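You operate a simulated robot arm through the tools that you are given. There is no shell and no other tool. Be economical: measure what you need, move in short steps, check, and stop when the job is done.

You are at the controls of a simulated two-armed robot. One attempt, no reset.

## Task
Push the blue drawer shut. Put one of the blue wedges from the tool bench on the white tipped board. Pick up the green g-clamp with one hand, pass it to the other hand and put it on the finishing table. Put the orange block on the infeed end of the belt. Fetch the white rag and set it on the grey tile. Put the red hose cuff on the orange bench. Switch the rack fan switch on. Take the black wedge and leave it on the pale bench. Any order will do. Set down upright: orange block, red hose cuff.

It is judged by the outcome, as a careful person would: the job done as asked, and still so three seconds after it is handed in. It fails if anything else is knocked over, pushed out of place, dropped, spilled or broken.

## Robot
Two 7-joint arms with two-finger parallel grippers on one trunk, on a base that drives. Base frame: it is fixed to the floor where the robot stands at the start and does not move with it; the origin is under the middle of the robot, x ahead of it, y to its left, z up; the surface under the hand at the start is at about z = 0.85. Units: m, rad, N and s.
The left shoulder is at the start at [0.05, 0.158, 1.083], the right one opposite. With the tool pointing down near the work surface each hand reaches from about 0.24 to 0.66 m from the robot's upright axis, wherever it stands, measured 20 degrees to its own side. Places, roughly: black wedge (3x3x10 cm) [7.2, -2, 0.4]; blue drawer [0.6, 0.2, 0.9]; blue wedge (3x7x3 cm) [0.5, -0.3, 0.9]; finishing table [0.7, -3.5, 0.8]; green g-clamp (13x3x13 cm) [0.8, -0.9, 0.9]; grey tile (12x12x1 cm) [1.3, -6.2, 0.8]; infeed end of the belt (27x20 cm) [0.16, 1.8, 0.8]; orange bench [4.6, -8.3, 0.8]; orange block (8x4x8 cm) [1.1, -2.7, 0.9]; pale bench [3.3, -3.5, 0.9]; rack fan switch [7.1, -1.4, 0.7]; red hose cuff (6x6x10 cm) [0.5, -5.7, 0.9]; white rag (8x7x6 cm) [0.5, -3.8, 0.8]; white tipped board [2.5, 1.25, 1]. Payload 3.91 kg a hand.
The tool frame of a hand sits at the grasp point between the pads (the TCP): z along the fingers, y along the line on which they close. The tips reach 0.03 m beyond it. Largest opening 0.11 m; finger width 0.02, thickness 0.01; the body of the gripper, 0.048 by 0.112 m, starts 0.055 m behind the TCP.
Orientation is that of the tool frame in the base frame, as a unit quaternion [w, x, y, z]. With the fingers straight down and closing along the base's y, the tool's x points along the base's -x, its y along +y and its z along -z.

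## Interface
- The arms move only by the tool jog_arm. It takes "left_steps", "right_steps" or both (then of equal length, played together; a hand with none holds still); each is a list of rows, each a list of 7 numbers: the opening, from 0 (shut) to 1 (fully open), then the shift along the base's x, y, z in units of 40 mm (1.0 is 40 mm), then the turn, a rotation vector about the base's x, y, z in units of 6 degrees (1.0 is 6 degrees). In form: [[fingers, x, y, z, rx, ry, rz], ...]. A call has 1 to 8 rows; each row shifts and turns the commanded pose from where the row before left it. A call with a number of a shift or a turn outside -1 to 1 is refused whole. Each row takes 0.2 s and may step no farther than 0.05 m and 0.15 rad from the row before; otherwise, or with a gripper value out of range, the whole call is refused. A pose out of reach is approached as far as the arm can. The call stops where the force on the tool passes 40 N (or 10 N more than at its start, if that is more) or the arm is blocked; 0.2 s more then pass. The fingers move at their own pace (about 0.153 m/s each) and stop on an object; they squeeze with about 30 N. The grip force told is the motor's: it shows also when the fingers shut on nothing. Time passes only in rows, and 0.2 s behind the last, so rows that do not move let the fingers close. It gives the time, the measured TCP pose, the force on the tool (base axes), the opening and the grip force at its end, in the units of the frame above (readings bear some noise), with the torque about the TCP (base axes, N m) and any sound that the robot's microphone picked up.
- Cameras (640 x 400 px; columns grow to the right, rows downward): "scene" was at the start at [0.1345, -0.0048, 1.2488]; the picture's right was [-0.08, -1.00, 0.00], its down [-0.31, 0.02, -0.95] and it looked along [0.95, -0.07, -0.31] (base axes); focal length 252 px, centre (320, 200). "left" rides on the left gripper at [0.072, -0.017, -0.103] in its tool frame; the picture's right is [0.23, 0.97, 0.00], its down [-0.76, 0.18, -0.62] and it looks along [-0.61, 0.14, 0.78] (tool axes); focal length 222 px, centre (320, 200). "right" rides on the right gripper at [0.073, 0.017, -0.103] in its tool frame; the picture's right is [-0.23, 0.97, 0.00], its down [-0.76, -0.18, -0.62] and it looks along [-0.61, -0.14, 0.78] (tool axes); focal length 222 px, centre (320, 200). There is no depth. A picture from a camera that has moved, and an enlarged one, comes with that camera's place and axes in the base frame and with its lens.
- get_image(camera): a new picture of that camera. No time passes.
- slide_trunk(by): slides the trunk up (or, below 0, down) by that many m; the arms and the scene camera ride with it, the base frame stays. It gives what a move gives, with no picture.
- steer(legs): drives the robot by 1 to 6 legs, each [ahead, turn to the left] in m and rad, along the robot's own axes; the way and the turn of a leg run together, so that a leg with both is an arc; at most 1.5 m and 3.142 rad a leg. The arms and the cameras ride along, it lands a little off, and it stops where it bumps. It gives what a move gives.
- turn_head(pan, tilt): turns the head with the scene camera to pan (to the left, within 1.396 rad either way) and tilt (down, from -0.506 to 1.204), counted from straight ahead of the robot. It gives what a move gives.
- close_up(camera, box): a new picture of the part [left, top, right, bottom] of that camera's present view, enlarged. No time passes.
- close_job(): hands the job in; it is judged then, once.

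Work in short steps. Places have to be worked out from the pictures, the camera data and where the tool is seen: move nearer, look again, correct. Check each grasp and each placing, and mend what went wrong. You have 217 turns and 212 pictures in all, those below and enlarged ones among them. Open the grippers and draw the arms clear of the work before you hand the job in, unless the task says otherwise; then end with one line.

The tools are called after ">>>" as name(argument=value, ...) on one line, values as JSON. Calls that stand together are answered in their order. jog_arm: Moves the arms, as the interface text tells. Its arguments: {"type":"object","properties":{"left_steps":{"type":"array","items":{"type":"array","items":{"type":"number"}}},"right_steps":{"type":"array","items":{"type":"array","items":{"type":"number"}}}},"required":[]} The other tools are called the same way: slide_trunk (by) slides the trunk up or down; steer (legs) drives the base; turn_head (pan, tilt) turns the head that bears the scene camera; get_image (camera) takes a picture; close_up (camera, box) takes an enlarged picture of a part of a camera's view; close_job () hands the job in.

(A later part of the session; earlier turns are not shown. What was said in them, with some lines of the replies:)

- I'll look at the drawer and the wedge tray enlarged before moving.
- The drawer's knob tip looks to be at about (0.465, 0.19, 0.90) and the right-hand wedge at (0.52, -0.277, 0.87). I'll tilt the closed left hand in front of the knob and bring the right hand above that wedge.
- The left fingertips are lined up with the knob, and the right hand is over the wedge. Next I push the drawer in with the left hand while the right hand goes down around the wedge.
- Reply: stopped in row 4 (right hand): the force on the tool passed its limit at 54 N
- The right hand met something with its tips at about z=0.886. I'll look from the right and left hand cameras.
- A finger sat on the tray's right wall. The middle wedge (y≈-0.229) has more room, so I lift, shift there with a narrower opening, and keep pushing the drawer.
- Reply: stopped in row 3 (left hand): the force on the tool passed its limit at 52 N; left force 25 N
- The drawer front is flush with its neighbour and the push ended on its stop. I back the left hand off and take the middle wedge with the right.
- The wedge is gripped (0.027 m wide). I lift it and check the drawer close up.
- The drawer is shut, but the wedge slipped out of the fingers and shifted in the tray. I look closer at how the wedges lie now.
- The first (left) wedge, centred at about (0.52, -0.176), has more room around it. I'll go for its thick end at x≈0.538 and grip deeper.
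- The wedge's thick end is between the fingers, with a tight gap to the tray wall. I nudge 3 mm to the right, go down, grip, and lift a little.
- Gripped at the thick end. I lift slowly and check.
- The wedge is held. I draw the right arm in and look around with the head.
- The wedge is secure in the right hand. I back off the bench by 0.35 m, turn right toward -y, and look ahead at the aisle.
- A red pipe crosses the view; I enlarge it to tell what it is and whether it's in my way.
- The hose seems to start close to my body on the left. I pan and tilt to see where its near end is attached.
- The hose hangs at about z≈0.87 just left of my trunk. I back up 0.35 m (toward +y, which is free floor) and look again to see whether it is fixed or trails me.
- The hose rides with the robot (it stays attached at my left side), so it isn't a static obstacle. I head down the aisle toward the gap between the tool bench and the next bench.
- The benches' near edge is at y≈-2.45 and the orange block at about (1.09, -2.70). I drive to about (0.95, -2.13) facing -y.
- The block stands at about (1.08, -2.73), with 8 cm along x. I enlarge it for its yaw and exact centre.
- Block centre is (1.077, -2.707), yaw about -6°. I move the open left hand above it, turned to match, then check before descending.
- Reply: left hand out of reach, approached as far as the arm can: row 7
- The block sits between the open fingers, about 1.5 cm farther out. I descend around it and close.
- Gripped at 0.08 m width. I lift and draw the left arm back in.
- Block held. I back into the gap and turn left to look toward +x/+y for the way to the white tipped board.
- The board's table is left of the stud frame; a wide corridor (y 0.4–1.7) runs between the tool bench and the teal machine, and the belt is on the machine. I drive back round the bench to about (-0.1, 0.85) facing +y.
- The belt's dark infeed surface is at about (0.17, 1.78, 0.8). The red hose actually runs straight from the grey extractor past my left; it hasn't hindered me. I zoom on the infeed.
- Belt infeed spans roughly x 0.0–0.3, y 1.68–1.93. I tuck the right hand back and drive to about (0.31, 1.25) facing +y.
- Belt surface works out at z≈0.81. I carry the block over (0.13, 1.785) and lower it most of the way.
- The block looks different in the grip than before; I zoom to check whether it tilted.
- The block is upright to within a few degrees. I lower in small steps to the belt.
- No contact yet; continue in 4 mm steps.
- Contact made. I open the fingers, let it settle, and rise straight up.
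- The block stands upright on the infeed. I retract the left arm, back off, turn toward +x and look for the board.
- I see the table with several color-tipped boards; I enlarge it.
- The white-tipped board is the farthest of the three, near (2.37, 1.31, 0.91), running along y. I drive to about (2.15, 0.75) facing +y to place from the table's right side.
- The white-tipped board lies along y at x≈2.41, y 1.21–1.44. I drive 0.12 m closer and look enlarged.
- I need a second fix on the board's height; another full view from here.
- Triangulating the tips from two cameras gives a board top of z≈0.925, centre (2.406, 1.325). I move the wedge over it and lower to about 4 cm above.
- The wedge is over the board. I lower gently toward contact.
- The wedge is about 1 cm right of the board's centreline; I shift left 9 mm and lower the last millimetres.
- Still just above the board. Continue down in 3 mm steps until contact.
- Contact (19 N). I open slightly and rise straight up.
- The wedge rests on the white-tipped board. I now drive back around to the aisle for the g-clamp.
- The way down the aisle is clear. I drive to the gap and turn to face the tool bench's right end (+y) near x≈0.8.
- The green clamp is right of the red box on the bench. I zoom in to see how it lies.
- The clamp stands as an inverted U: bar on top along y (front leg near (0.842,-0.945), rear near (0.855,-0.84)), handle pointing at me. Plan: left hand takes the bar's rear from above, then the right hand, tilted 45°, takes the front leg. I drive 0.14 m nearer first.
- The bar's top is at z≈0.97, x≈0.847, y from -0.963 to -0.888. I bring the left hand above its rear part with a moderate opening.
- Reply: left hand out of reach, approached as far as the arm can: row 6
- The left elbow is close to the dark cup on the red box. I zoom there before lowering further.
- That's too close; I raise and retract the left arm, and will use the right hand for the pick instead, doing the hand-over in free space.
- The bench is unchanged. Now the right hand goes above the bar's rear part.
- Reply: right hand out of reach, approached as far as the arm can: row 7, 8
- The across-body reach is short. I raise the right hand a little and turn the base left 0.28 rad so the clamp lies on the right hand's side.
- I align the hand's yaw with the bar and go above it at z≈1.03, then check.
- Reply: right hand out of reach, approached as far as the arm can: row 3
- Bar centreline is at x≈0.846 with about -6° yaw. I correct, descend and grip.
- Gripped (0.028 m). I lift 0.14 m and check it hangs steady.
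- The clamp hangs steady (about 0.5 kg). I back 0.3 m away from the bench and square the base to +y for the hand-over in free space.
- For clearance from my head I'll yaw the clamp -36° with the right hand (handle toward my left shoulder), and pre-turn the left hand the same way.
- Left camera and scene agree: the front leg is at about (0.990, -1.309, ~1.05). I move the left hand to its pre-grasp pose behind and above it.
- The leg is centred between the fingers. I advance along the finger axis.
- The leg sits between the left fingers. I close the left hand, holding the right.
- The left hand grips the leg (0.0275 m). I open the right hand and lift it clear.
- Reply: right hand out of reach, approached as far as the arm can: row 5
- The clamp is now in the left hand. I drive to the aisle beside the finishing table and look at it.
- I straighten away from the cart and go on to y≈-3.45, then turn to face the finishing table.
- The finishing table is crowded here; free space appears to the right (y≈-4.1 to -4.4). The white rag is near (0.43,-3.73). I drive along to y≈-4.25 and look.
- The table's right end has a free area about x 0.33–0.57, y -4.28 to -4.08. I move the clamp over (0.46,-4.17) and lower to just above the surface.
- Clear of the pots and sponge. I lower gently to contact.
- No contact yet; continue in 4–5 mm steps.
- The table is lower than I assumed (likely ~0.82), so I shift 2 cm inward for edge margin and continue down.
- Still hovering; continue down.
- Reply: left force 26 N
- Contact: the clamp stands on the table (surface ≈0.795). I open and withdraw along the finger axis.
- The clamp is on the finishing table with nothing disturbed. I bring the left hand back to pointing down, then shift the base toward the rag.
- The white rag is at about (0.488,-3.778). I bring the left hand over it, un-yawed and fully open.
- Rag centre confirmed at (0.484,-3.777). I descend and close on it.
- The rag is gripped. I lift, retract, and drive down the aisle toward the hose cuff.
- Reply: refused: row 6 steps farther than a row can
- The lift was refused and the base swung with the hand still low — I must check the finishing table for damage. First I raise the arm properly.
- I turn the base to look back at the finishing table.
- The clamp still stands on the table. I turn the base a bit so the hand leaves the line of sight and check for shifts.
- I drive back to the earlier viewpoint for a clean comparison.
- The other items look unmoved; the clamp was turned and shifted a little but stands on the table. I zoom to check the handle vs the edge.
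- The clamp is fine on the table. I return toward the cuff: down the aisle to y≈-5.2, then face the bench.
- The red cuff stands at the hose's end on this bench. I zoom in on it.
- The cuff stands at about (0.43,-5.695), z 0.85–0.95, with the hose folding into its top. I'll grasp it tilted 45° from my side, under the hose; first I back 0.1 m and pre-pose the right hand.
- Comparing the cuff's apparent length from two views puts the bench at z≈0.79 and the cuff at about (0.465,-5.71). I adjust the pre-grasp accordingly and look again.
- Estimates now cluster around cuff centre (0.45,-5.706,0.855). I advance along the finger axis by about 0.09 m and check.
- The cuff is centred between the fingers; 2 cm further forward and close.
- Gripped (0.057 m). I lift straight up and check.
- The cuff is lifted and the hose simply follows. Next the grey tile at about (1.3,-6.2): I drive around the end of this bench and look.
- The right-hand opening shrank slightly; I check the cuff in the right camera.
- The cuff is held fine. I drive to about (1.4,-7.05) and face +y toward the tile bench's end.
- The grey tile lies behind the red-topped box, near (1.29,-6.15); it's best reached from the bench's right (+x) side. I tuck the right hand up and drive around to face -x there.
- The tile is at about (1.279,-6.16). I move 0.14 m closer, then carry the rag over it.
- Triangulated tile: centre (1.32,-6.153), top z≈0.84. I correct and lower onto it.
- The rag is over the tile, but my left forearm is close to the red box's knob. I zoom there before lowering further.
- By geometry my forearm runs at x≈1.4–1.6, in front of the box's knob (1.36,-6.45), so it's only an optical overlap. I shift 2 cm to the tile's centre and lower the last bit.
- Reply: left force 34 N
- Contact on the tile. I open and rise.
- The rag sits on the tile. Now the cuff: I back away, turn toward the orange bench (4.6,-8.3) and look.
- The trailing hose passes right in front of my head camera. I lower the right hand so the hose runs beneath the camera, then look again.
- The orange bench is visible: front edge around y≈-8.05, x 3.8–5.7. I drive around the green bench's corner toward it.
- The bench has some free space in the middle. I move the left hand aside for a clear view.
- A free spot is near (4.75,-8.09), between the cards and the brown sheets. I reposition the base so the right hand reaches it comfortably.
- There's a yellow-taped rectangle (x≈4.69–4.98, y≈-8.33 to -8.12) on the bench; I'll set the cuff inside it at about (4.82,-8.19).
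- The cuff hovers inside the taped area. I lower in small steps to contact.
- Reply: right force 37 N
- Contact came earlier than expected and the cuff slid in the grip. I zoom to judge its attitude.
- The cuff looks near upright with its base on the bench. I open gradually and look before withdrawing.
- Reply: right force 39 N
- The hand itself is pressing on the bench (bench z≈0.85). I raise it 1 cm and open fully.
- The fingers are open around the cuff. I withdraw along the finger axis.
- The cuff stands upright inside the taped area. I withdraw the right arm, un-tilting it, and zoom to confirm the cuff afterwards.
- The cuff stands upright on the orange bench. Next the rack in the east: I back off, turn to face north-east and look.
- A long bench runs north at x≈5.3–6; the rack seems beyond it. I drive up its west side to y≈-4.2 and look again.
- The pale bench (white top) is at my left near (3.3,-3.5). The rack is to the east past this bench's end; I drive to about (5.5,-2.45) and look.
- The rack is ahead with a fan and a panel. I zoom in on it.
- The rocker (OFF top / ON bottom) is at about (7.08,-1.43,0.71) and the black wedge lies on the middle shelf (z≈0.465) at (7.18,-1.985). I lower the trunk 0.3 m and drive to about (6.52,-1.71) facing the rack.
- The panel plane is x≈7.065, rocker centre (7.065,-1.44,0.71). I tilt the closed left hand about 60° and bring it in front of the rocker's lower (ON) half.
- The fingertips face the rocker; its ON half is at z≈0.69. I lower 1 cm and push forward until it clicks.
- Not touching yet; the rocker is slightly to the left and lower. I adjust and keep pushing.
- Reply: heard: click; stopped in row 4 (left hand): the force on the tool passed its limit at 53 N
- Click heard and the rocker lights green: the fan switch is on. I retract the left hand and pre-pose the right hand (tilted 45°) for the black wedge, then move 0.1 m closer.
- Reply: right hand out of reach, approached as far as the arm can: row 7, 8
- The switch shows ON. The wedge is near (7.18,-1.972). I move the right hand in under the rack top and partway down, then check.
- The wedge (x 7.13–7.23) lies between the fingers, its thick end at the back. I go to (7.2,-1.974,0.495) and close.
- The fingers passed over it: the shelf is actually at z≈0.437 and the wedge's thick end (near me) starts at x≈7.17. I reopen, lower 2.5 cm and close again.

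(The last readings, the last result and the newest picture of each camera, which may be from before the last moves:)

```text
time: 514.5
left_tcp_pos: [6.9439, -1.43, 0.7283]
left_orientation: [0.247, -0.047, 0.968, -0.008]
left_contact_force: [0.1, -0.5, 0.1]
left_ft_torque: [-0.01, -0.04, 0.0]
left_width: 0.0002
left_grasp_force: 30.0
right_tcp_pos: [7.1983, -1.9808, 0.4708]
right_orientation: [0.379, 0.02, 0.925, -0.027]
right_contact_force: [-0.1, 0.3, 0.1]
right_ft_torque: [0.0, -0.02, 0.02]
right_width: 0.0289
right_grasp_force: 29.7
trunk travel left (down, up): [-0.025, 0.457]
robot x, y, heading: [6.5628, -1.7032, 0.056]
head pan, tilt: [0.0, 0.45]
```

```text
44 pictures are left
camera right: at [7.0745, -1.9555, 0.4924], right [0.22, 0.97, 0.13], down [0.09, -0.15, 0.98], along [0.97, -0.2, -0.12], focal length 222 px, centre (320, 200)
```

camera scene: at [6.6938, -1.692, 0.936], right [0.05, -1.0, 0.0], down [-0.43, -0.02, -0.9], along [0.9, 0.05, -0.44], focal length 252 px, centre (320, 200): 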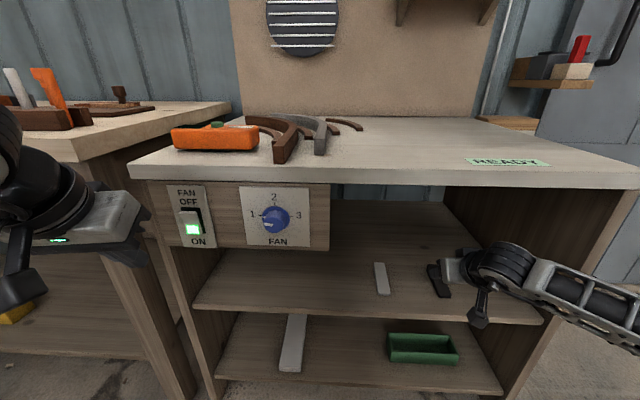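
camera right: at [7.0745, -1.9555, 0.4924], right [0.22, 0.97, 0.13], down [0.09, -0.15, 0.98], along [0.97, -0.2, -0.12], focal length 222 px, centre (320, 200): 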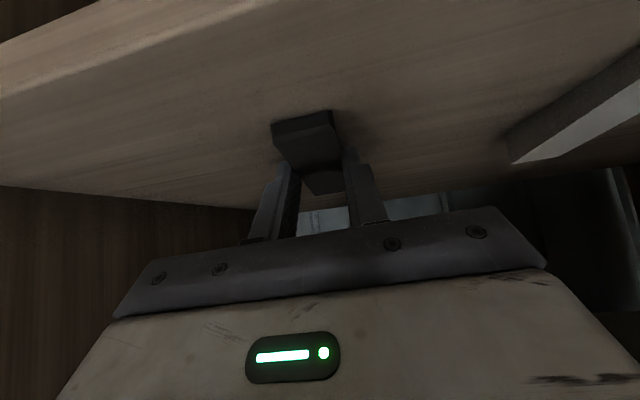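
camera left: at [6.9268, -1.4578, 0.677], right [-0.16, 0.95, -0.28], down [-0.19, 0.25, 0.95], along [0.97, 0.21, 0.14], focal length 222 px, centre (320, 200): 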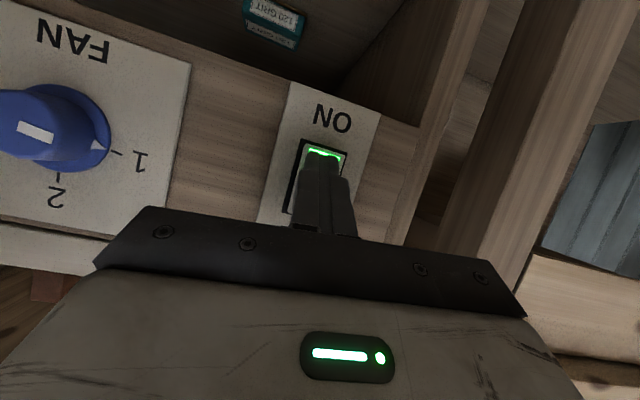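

Gripped (0.029 m). I lift 3 cm and withdraw along the same path.

>>> jog_arm(right_steps=[[0, 0, 0, 0.4, 0, 0, 0], [0, -0.3, 0, 0.4, 0, 0, 0], [0, -0.8, 0, 0.8, 0, 0, 0], [0, -0.8, 0, 0.8, 0, 0, 0], [0, -0.9, 0, 0.6, 0, 0, 0], [0, -1, 0, 0.3, 0, 0, 0], [0, -1, 0, 0, 0, 0, 0], [0, -1, 0, 0, 0, 0, 0]])

>>> get_image(camera="right")

>>> get_image(camera="scene")

```text
time: 516.3
left_tcp_pos: [6.9431, -1.4305, 0.7287]
left_orientation: [0.248, -0.047, 0.968, -0.009]
left_contact_force: [0.9, 1.3, -0.9]
left_ft_torque: [0.03, -0.02, 0.02]
left_width: 0.0
left_grasp_force: 29.4
right_tcp_pos: [6.9671, -1.9803, 0.6035]
right_orientation: [0.38, 0.021, 0.924, -0.028]
right_contact_force: [0.1, 0.1, -0.1]
right_ft_torque: [0.03, 0.05, 0.01]
right_width: 0.0286
right_grasp_force: 29.8
right hand out of reach, approached as far as the arm can: row 8
trunk travel left (down, up): [-0.025, 0.457]
robot x, y, heading: [6.5594, -1.6963, 0.058]
head pan, tilt: [0.0, 0.45]
```

```text
43 pictures are left
camera right: at [6.8415, -1.9556, 0.6251], right [0.22, 0.97, 0.13], down [0.09, -0.15, 0.98], along [0.97, -0.2, -0.12], focal length 222 px, centre (320, 200)
```

right: 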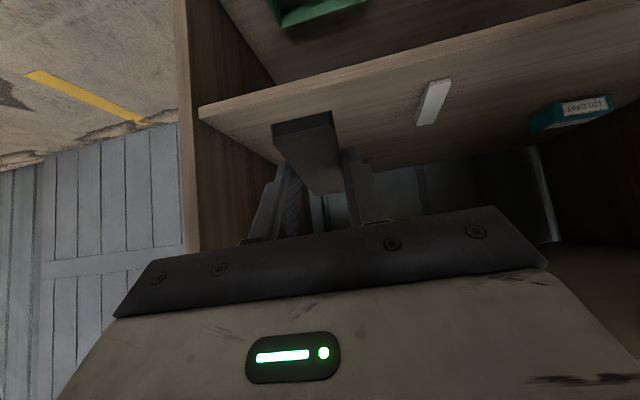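

```text
42 pictures are left
camera scene: at [6.694, -1.692, 0.9359], right [0.05, -1.0, 0.0], down [-0.43, -0.02, -0.9], along [0.9, 0.05, -0.44], focal length 252 px, centre (320, 200)
```

scene: 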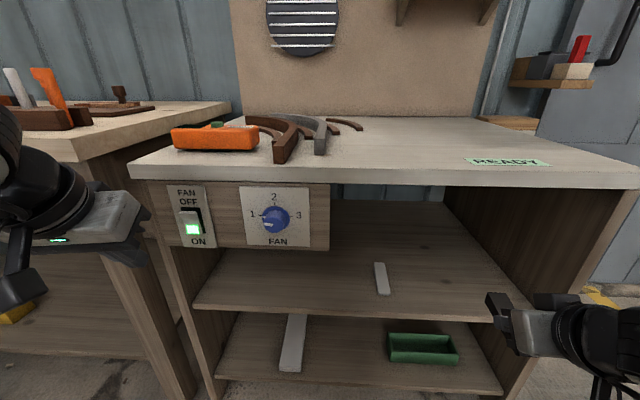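

The wedge is held and the switch is lit. I back well clear of the rack, then raise the trunk.

>>> steer(legs=[[-0.35, 0], [0, 0.6], [-1.0, 0]])

>>> slide_trunk(by=0.3)

>>> get_image(camera="right")

```text
time: 522.1
left_tcp_pos: [6.1499, -1.4683, 0.729]
left_orientation: [0.24, -0.313, 0.917, 0.058]
left_contact_force: [0.0, 0.4, 0.5]
left_ft_torque: [-0.01, 0.0, 0.02]
left_width: 0.0
left_grasp_force: 29.5
right_tcp_pos: [6.4704, -1.901, 0.6043]
right_orientation: [0.369, -0.253, 0.89, 0.087]
right_contact_force: [-0.1, -0.5, 0.4]
right_ft_torque: [0.01, 0.01, 0.01]
right_width: 0.0286
right_grasp_force: 30.3
trunk travel left (down, up): [-0.025, 0.457]
robot x, y, heading: [5.9784, -1.8999, 0.645]
head pan, tilt: [0.0, 0.45]
stopped in leg 3: the robot was blocked; the commanded pose is now the measured one
```

```text
time: 525.1
left_tcp_pos: [6.1499, -1.4653, 1.0283]
left_orientation: [0.24, -0.315, 0.916, 0.059]
left_contact_force: [-0.1, -0.1, -0.4]
left_ft_torque: [-0.03, 0.03, 0.0]
left_width: 0.0003
left_grasp_force: 29.9
right_tcp_pos: [6.4726, -1.9012, 0.9029]
right_orientation: [0.371, -0.253, 0.89, 0.087]
right_contact_force: [0.2, -0.1, -0.1]
right_ft_torque: [0.0, 0.01, -0.01]
right_width: 0.0287
right_grasp_force: 30.2
trunk travel left (down, up): [-0.325, 0.157]
robot x, y, heading: [5.978, -1.8984, 0.651]
head pan, tilt: [0.0, 0.45]
```

```text
41 pictures are left
camera right: at [6.3547, -1.9489, 0.9246], right [-0.36, 0.92, 0.13], down [0.16, -0.07, 0.98], along [0.92, 0.38, -0.13], focal length 222 px, centre (320, 200)
```

right: 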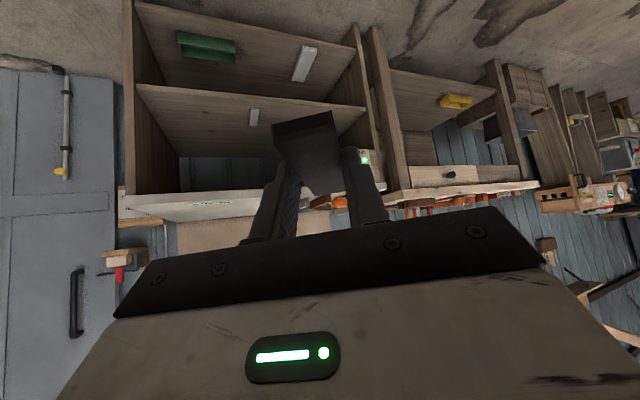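

Backing was stopped by a bump. I move forward a bit, turn, and look at what's behind.

>>> steer(legs=[[0.15, 0], [0, 1.7]])

>>> turn_head(pan=0.9, tilt=0.6)

>>> get_image(camera="scene")

```text
time: 527.8
left_tcp_pos: [6.1523, -1.3502, 1.0269]
left_orientation: [0.231, -0.428, 0.87, 0.086]
left_contact_force: [0.2, -0.4, 0.0]
left_ft_torque: [0.0, -0.01, 0.01]
left_width: 0.0001
left_grasp_force: 30.2
right_tcp_pos: [6.573, -1.6676, 0.9011]
right_orientation: [0.352, -0.378, 0.845, 0.136]
right_contact_force: [-0.4, 0.1, -0.7]
right_ft_torque: [0.03, -0.02, -0.01]
right_width: 0.0287
right_grasp_force: 29.8
trunk travel left (down, up): [-0.325, 0.157]
robot x, y, heading: [6.1015, -1.8031, 0.932]
head pan, tilt: [0.0, 0.45]
stopped in leg 2: the robot was blocked; the commanded pose is now the measured one
```

```text
time: 529.0
left_tcp_pos: [6.1526, -1.3478, 1.027]
left_orientation: [0.231, -0.429, 0.869, 0.086]
left_contact_force: [0.3, 0.3, 0.7]
left_ft_torque: [-0.01, -0.03, -0.04]
left_width: 0.0
left_grasp_force: 29.6
right_tcp_pos: [6.5737, -1.6673, 0.9016]
right_orientation: [0.352, -0.378, 0.845, 0.137]
right_contact_force: [-0.2, -0.5, -0.5]
right_ft_torque: [-0.02, 0.03, 0.02]
right_width: 0.0287
right_grasp_force: 30.1
trunk travel left (down, up): [-0.325, 0.157]
robot x, y, heading: [6.0989, -1.8106, 0.934]
head pan, tilt: [0.901, 0.6]
```

```text
40 pictures are left
camera scene: at [6.1062, -1.6832, 1.2219], right [0.97, 0.26, -0.01], down [0.14, -0.55, -0.82], along [-0.21, 0.8, -0.57], focal length 252 px, centre (320, 200)
```

scene: 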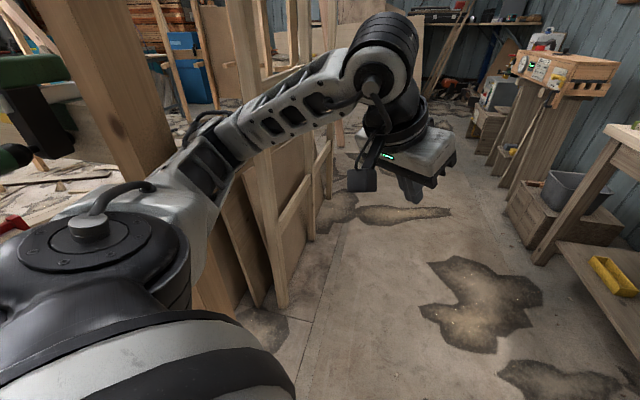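

My left elbow touched the clamp-rack post. I turn the other way (right), drive south clear of it, then face west.

>>> steer(legs=[[0, -2.5], [0.6, 0], [0, -1.55]])

>>> turn_head(pan=-0.6, tilt=0.35)

>>> get_image(camera="scene")

```text
time: 542.2
left_tcp_pos: [5.684, -2.6195, 1.0288]
left_orientation: [-0.03, 0.968, -0.019, -0.247]
left_contact_force: [0.0, 0.5, 0.4]
left_ft_torque: [-0.01, 0.01, 0.01]
left_width: 0.0
left_grasp_force: 30.0
right_tcp_pos: [5.7031, -2.0895, 0.9044]
right_orientation: [-0.041, 0.923, -0.054, -0.379]
right_contact_force: [1.1, 0.0, -0.1]
right_ft_torque: [0.01, -0.02, -0.04]
right_width: 0.0291
right_grasp_force: 30.1
trunk travel left (down, up): [-0.325, 0.157]
robot x, y, heading: [6.0891, -2.3985, 3.112]
head pan, tilt: [0.901, 0.6]
```

```text
time: 543.8
left_tcp_pos: [5.6841, -2.6188, 1.0285]
left_orientation: [-0.03, 0.968, -0.019, -0.248]
left_contact_force: [-0.4, -0.2, -0.1]
left_ft_torque: [0.01, -0.02, -0.02]
left_width: 0.0001
left_grasp_force: 30.2
right_tcp_pos: [5.7035, -2.0887, 0.9039]
right_orientation: [-0.041, 0.923, -0.055, -0.379]
right_contact_force: [0.4, 0.4, -1.0]
right_ft_torque: [0.0, -0.01, -0.01]
right_width: 0.0286
right_grasp_force: 29.5
trunk travel left (down, up): [-0.325, 0.157]
robot x, y, heading: [6.0843, -2.3964, 3.114]
head pan, tilt: [-0.6, 0.351]
```

```text
39 pictures are left
camera scene: at [5.9723, -2.3385, 1.2451], right [0.59, 0.81, 0.0], down [0.28, -0.2, -0.94], along [-0.76, 0.55, -0.34], focal length 252 px, centre (320, 200)
```

scene: 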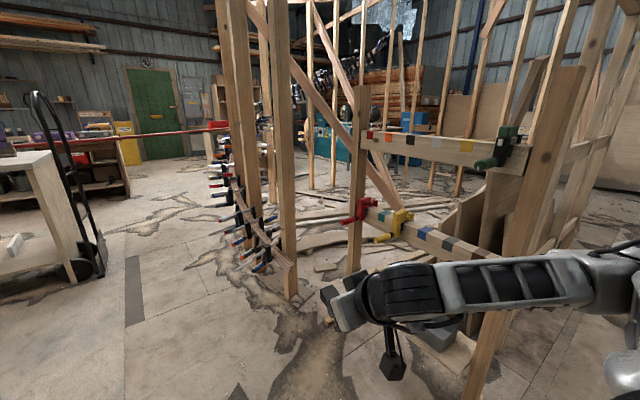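

The clamp rack is intact. I drive west and then to the pale bench's east side, facing it.

>>> steer(legs=[[1.33, 0], [0, 1.09], [1.2, 0], [0, -1.06]])

>>> turn_head(pan=-0.1, tilt=0.45)

>>> get_image(camera="scene")

```text
time: 561.7
left_tcp_pos: [3.8263, -3.71, 1.0277]
left_orientation: [-0.025, 0.968, 0.001, -0.248]
left_contact_force: [-0.4, -0.6, -1.0]
left_ft_torque: [-0.02, 0.0, -0.02]
left_width: 0.0001
left_grasp_force: 29.8
right_tcp_pos: [3.8218, -3.1804, 0.9042]
right_orientation: [-0.033, 0.924, -0.034, -0.38]
right_contact_force: [0.4, 0.4, 0.0]
right_ft_torque: [-0.01, 0.0, -0.02]
right_width: 0.0291
right_grasp_force: 29.8
trunk travel left (down, up): [-0.325, 0.157]
robot x, y, heading: [4.2186, -3.4737, -3.129]
head pan, tilt: [-0.6, 0.351]
```

```text
time: 562.6
left_tcp_pos: [3.8245, -3.7114, 1.0277]
left_orientation: [-0.025, 0.968, 0.001, -0.248]
left_contact_force: [-0.2, 0.1, -0.1]
left_ft_torque: [-0.01, -0.02, -0.02]
left_width: 0.0
left_grasp_force: 29.8
right_tcp_pos: [3.8214, -3.1814, 0.9039]
right_orientation: [-0.032, 0.924, -0.035, -0.38]
right_contact_force: [-0.2, -0.9, 0.4]
right_ft_torque: [-0.02, 0.01, -0.02]
right_width: 0.0289
right_grasp_force: 30.4
trunk travel left (down, up): [-0.325, 0.157]
robot x, y, heading: [4.216, -3.4705, -3.131]
head pan, tilt: [-0.099, 0.45]
```

```text
38 pictures are left
camera scene: at [4.0864, -3.4617, 1.2359], right [0.09, 1.0, 0.0], down [0.43, -0.04, -0.9], along [-0.9, 0.08, -0.44], focal length 252 px, centre (320, 200)
```

scene: 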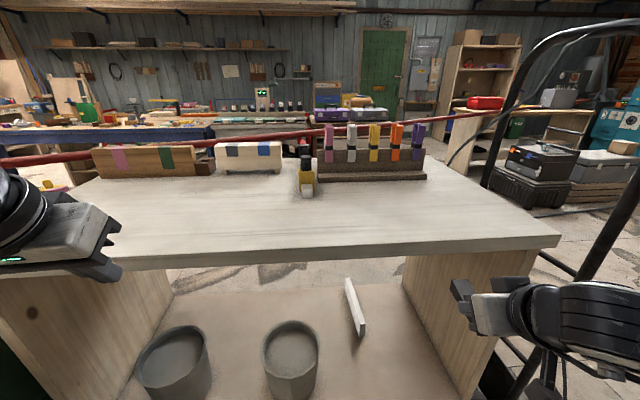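

The pale bench's top is mostly free. I raise the right hand and bring it inward away from the hand truck, then move 0.1 m closer.

>>> jog_arm(right_steps=[[0, 0.2, -0.6, 0.8, 0, 0, 0], [0, 0.2, -0.7, 0.9, 0, 0, 0], [0, 0.2, -0.8, 0.9, 0, 0, 0], [0, 0.2, -0.9, 0.7, 0, 0, 0], [0, 0.2, -0.9, 0.4, 0, 0, 0]])

>>> steer(legs=[[0.12, 0]])

>>> jog_arm(right_steps=[[0, -0.95, -0.1, 0, 0, 0, 0], [0, -0.95, -0.1, 0, 0, 0, 0], [0, -0.95, -0.1, 0, 0, 0, 0], [0, -0.95, -0.1, 0, 0, 0, 0], [0, -0.95, -0.1, -0.2, 0, 0, 0], [0, -0.95, -0.1, -0.3, 0, 0, 0], [0, -0.95, 0, -0.3, 0, 0, 0]])

>>> get_image(camera="scene")

>>> get_image(camera="right")

```text
time: 563.8
left_tcp_pos: [3.8248, -3.7112, 1.0278]
left_orientation: [-0.025, 0.968, 0.002, -0.248]
left_contact_force: [-0.1, -0.5, 0.1]
left_ft_torque: [0.02, 0.01, -0.02]
left_width: 0.0001
left_grasp_force: 30.0
right_tcp_pos: [3.8356, -3.336, 1.0531]
right_orientation: [-0.034, 0.924, -0.035, -0.379]
right_contact_force: [0.1, -0.6, -0.4]
right_ft_torque: [0.01, 0.03, -0.01]
right_width: 0.029
right_grasp_force: 29.6
right hand out of reach, approached as far as the arm can: row 1, 2
trunk travel left (down, up): [-0.325, 0.157]
robot x, y, heading: [4.2165, -3.4713, -3.128]
head pan, tilt: [-0.099, 0.45]
```

```text
time: 565.0
left_tcp_pos: [3.7037, -3.7119, 1.0276]
left_orientation: [-0.025, 0.969, 0.001, -0.247]
left_contact_force: [-0.2, 0.0, -0.7]
left_ft_torque: [-0.01, -0.04, 0.02]
left_width: 0.0001
left_grasp_force: 29.8
right_tcp_pos: [3.7141, -3.3364, 1.0516]
right_orientation: [-0.033, 0.924, -0.035, -0.379]
right_contact_force: [-0.9, -1.1, 0.6]
right_ft_torque: [-0.01, -0.02, 0.02]
right_width: 0.0288
right_grasp_force: 30.2
trunk travel left (down, up): [-0.325, 0.157]
robot x, y, heading: [4.0964, -3.4744, -3.131]
head pan, tilt: [-0.099, 0.45]
```

```text
time: 566.6
left_tcp_pos: [3.7033, -3.7118, 1.0274]
left_orientation: [-0.025, 0.969, 0.002, -0.246]
left_contact_force: [0.8, 0.0, 0.3]
left_ft_torque: [0.01, 0.0, 0.02]
left_width: 0.0003
left_grasp_force: 29.6
right_tcp_pos: [3.447, -3.358, 1.0192]
right_orientation: [-0.033, 0.924, -0.035, -0.38]
right_contact_force: [-0.1, -0.3, 0.2]
right_ft_torque: [-0.02, 0.0, 0.0]
right_width: 0.029
right_grasp_force: 30.3
trunk travel left (down, up): [-0.325, 0.157]
robot x, y, heading: [4.0967, -3.4738, -3.128]
head pan, tilt: [-0.099, 0.45]
```

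```text
37 pictures are left
camera scene: at [3.9656, -3.4636, 1.2359], right [0.09, 1.0, 0.0], down [0.43, -0.04, -0.9], along [-0.9, 0.08, -0.44], focal length 252 px, centre (320, 200)
```

scene: 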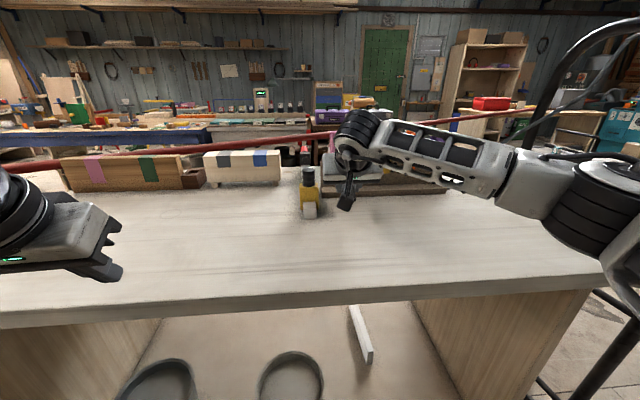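

```text
36 pictures are left
camera right: at [3.5677, -3.3865, 1.041], right [-0.25, -0.96, 0.13], down [-0.09, 0.15, 0.98], along [-0.96, 0.23, -0.12], focal length 222 px, centre (320, 200)
```

right: 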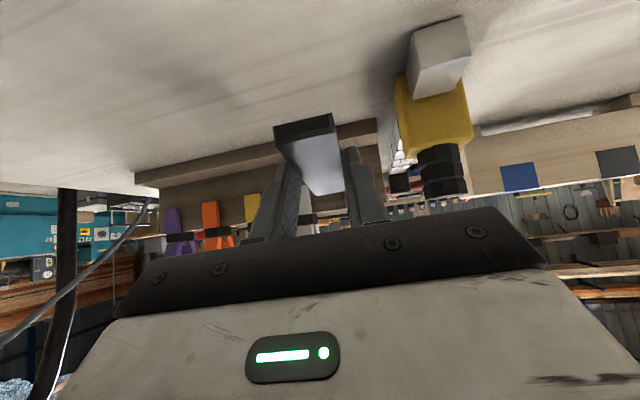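

A bottle stands near (3.33,-3.44); I shift 5 cm back and 3 cm away from it, then lower.

>>> jog_arm(right_steps=[[0, 0.9, 0.6, 0, 0, 0, 0], [0, 0.4, 0.2, -0.6, 0, 0, 0], [0, 0, 0, -0.8, 0, 0, 0], [0, 0, 0, -0.25, 0, 0, 0], [0, 0, 0, -0.2, 0, 0, 0], [0, 0, 0, -0.2, 0, 0, 0]])

>>> get_image(camera="right")

```text
time: 568.0
left_tcp_pos: [3.7058, -3.7118, 1.0303]
left_orientation: [-0.025, 0.968, 0.002, -0.25]
left_contact_force: [0.4, -0.3, 0.2]
left_ft_torque: [-0.04, 0.02, 0.01]
left_width: 0.0001
left_grasp_force: 29.8
right_tcp_pos: [3.4991, -3.3261, 0.9482]
right_orientation: [-0.031, 0.919, -0.037, -0.39]
right_contact_force: [2.9, 5.7, 34.9]
right_ft_torque: [-0.13, 0.45, -0.01]
right_width: 0.0291
right_grasp_force: 30.4
trunk travel left (down, up): [-0.325, 0.157]
robot x, y, heading: [4.0942, -3.4693, -3.13]
head pan, tilt: [-0.099, 0.45]
```

```text
35 pictures are left
camera right: at [3.6208, -3.3554, 0.9671], right [-0.25, -0.96, 0.14], down [-0.07, 0.16, 0.99], along [-0.97, 0.24, -0.1], focal length 222 px, centre (320, 200)
```

right: 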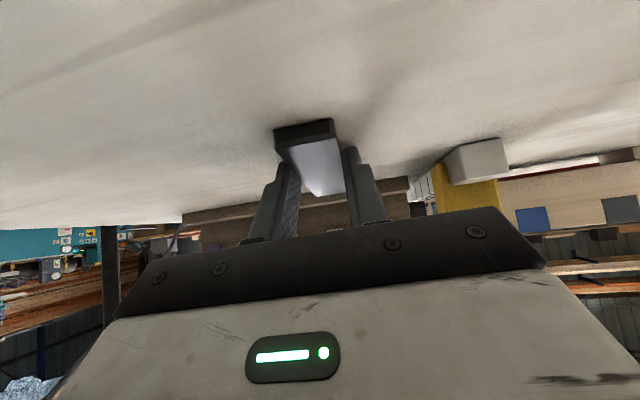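

Contact: the wedge lies on the bench. I open and withdraw along the finger axis.

>>> jog_arm(right_steps=[[0.3, 0, 0, 0.06, 0, 0, 0], [0.6, 0, 0, 0, 0, 0, 0], [0.6, 0.4, 0, 0.45, 0, 0, 0], [0.6, 0.6, 0, 0.65, 0, 0, 0], [0.6, 0.6, 0, 0.65, 0, 0, 0], [0.6, 0.6, 0, 0.65, 0, 0, 0], [0.6, 0.5, 0, 0.3, 0, 0, 0]])

>>> get_image(camera="scene")

>>> get_image(camera="right")

```text
time: 568.6
left_tcp_pos: [3.7053, -3.7113, 1.0277]
left_orientation: [-0.025, 0.968, 0.0, -0.248]
left_contact_force: [-0.1, 0.4, -0.3]
left_ft_torque: [-0.03, 0.02, 0.03]
left_width: 0.0001
left_grasp_force: 29.7
right_tcp_pos: [3.4987, -3.3208, 0.9487]
right_orientation: [-0.038, 0.92, -0.043, -0.387]
right_contact_force: [8.4, 3.4, 10.5]
right_ft_torque: [-0.2, -0.04, 0.18]
right_width: 0.0631
right_grasp_force: 0.1
trunk travel left (down, up): [-0.325, 0.157]
robot x, y, heading: [4.0955, -3.471, -3.13]
head pan, tilt: [-0.099, 0.45]
stopped in row 2 (right hand): the force on the tool passed its limit at 52 N (the readings are from after the stop); the commanded pose is now the measured one
```

```text
34 pictures are left
camera scene: at [3.9677, -3.4634, 1.2357], right [0.09, 1.0, 0.0], down [0.43, -0.04, -0.9], along [-0.9, 0.08, -0.43], focal length 252 px, centre (320, 200)
```

scene: 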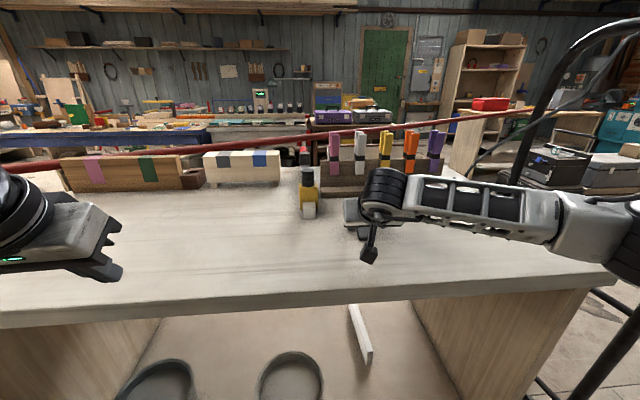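

```text
33 pictures are left
camera right: at [3.6191, -3.3515, 0.9682], right [-0.26, -0.96, 0.13], down [-0.07, 0.15, 0.99], along [-0.96, 0.25, -0.1], focal length 222 px, centre (320, 200)
```

right: 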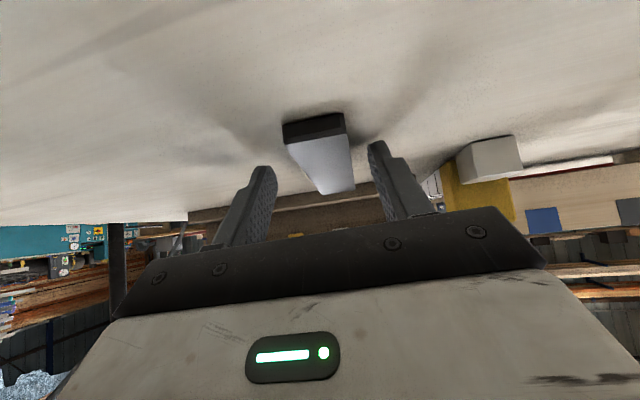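

The wedge is released; the fingers had touched the bench. I lift up and away.

>>> jog_arm(right_steps=[[0.6, 0, 0, 0.3, 0, 0, 0], [0.6, 0.3, 0, 0.45, 0, 0, 0], [0.6, 0.6, 0, 0.65, 0, 0, 0], [0.6, 0.6, 0, 0.65, 0, 0, 0], [0.6, 0.6, 0, 0.65, 0, 0, 0], [0.6, 0.6, 0, 0.4, 0, 0, 0]])

>>> get_image(camera="scene")

>>> get_image(camera="right")

```text
time: 570.0
left_tcp_pos: [3.7041, -3.7113, 1.0279]
left_orientation: [-0.025, 0.968, 0.002, -0.248]
left_contact_force: [0.0, 0.4, 0.1]
left_ft_torque: [0.02, 0.01, -0.02]
left_width: 0.0
left_grasp_force: 30.3
right_tcp_pos: [3.6053, -3.3215, 1.0703]
right_orientation: [-0.038, 0.922, -0.042, -0.384]
right_contact_force: [0.9, -0.2, 0.9]
right_ft_torque: [-0.01, -0.01, 0.0]
right_width: 0.0661
right_grasp_force: 0.1
trunk travel left (down, up): [-0.325, 0.157]
robot x, y, heading: [4.0916, -3.4757, -3.128]
head pan, tilt: [-0.099, 0.45]
```

```text
32 pictures are left
camera scene: at [3.966, -3.4631, 1.236], right [0.09, 1.0, 0.0], down [0.43, -0.04, -0.9], along [-0.9, 0.08, -0.43], focal length 252 px, centre (320, 200)
```

scene: 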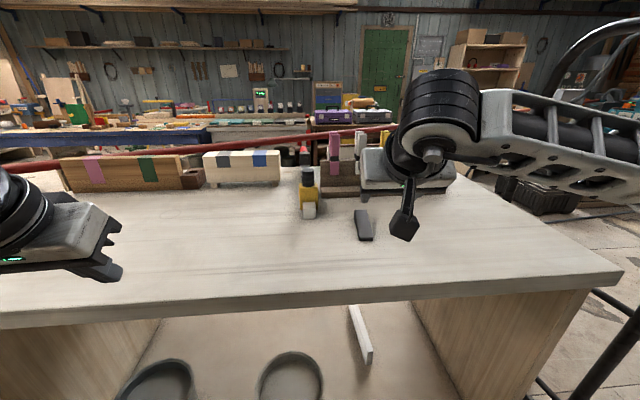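

```text
31 pictures are left
camera right: at [3.7259, -3.3521, 1.0896], right [-0.26, -0.96, 0.12], down [-0.07, 0.15, 0.99], along [-0.96, 0.25, -0.11], focal length 222 px, centre (320, 200)
```

right: 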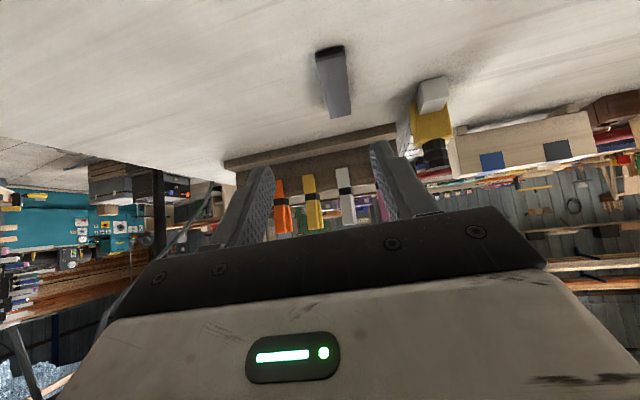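

The black wedge lies on the pale bench and all items are done. I open both grippers and back the robot clear.

>>> jog_arm(right_steps=[[1, 0.3, 0, 0.5, 0, 0, 0], [1, 0.3, 0, 0.5, 0, 0, 0]], left_steps=[[1, 0, 0, 0.3, 0, 0, 0], [1, 0, 0, 0.3, 0, 0, 0]])

>>> steer(legs=[[-0.3, 0]])

>>> get_image(camera="scene")

```text
time: 570.6
left_tcp_pos: [3.7061, -3.7101, 1.0527]
left_orientation: [-0.025, 0.968, 0.001, -0.248]
left_contact_force: [-0.4, 0.3, 0.0]
left_ft_torque: [0.02, 0.02, 0.0]
left_width: 0.11
left_grasp_force: 0.0
right_tcp_pos: [3.6309, -3.3212, 1.1123]
right_orientation: [-0.038, 0.921, -0.042, -0.385]
right_contact_force: [-0.6, 0.8, 0.8]
right_ft_torque: [-0.03, 0.02, 0.03]
right_width: 0.1101
right_grasp_force: 0.1
trunk travel left (down, up): [-0.325, 0.157]
robot x, y, heading: [4.095, -3.4765, -3.13]
head pan, tilt: [-0.099, 0.45]
```

```text
time: 572.6
left_tcp_pos: [4.0063, -3.7061, 1.0519]
left_orientation: [-0.025, 0.969, 0.0, -0.248]
left_contact_force: [0.1, -0.1, 0.3]
left_ft_torque: [0.04, 0.02, 0.03]
left_width: 0.1097
left_grasp_force: 0.1
right_tcp_pos: [3.9316, -3.317, 1.1121]
right_orientation: [-0.038, 0.921, -0.043, -0.386]
right_contact_force: [0.6, 0.1, 0.4]
right_ft_torque: [0.01, 0.0, 0.01]
right_width: 0.1099
right_grasp_force: 0.0
trunk travel left (down, up): [-0.325, 0.157]
robot x, y, heading: [4.3947, -3.4703, -3.133]
head pan, tilt: [-0.099, 0.45]
```

```text
30 pictures are left
camera scene: at [4.2664, -3.4592, 1.236], right [0.09, 1.0, 0.0], down [0.43, -0.04, -0.9], along [-0.9, 0.08, -0.43], focal length 252 px, centre (320, 200)
```

scene: 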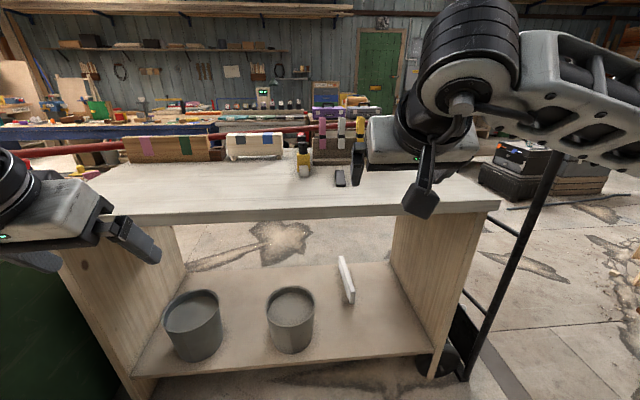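

The grippers are open, the robot is clear of the work, and the wedge rests on the pale bench. I hand the job in.

>>> close_job()

```text
The job is handed in.
```

I've handed the job in with all eight items done. After I set the g-clamp down, my arm swept into it and shifted it; it still stands on the finishing table, but its handle may overhang the front edge slightly.
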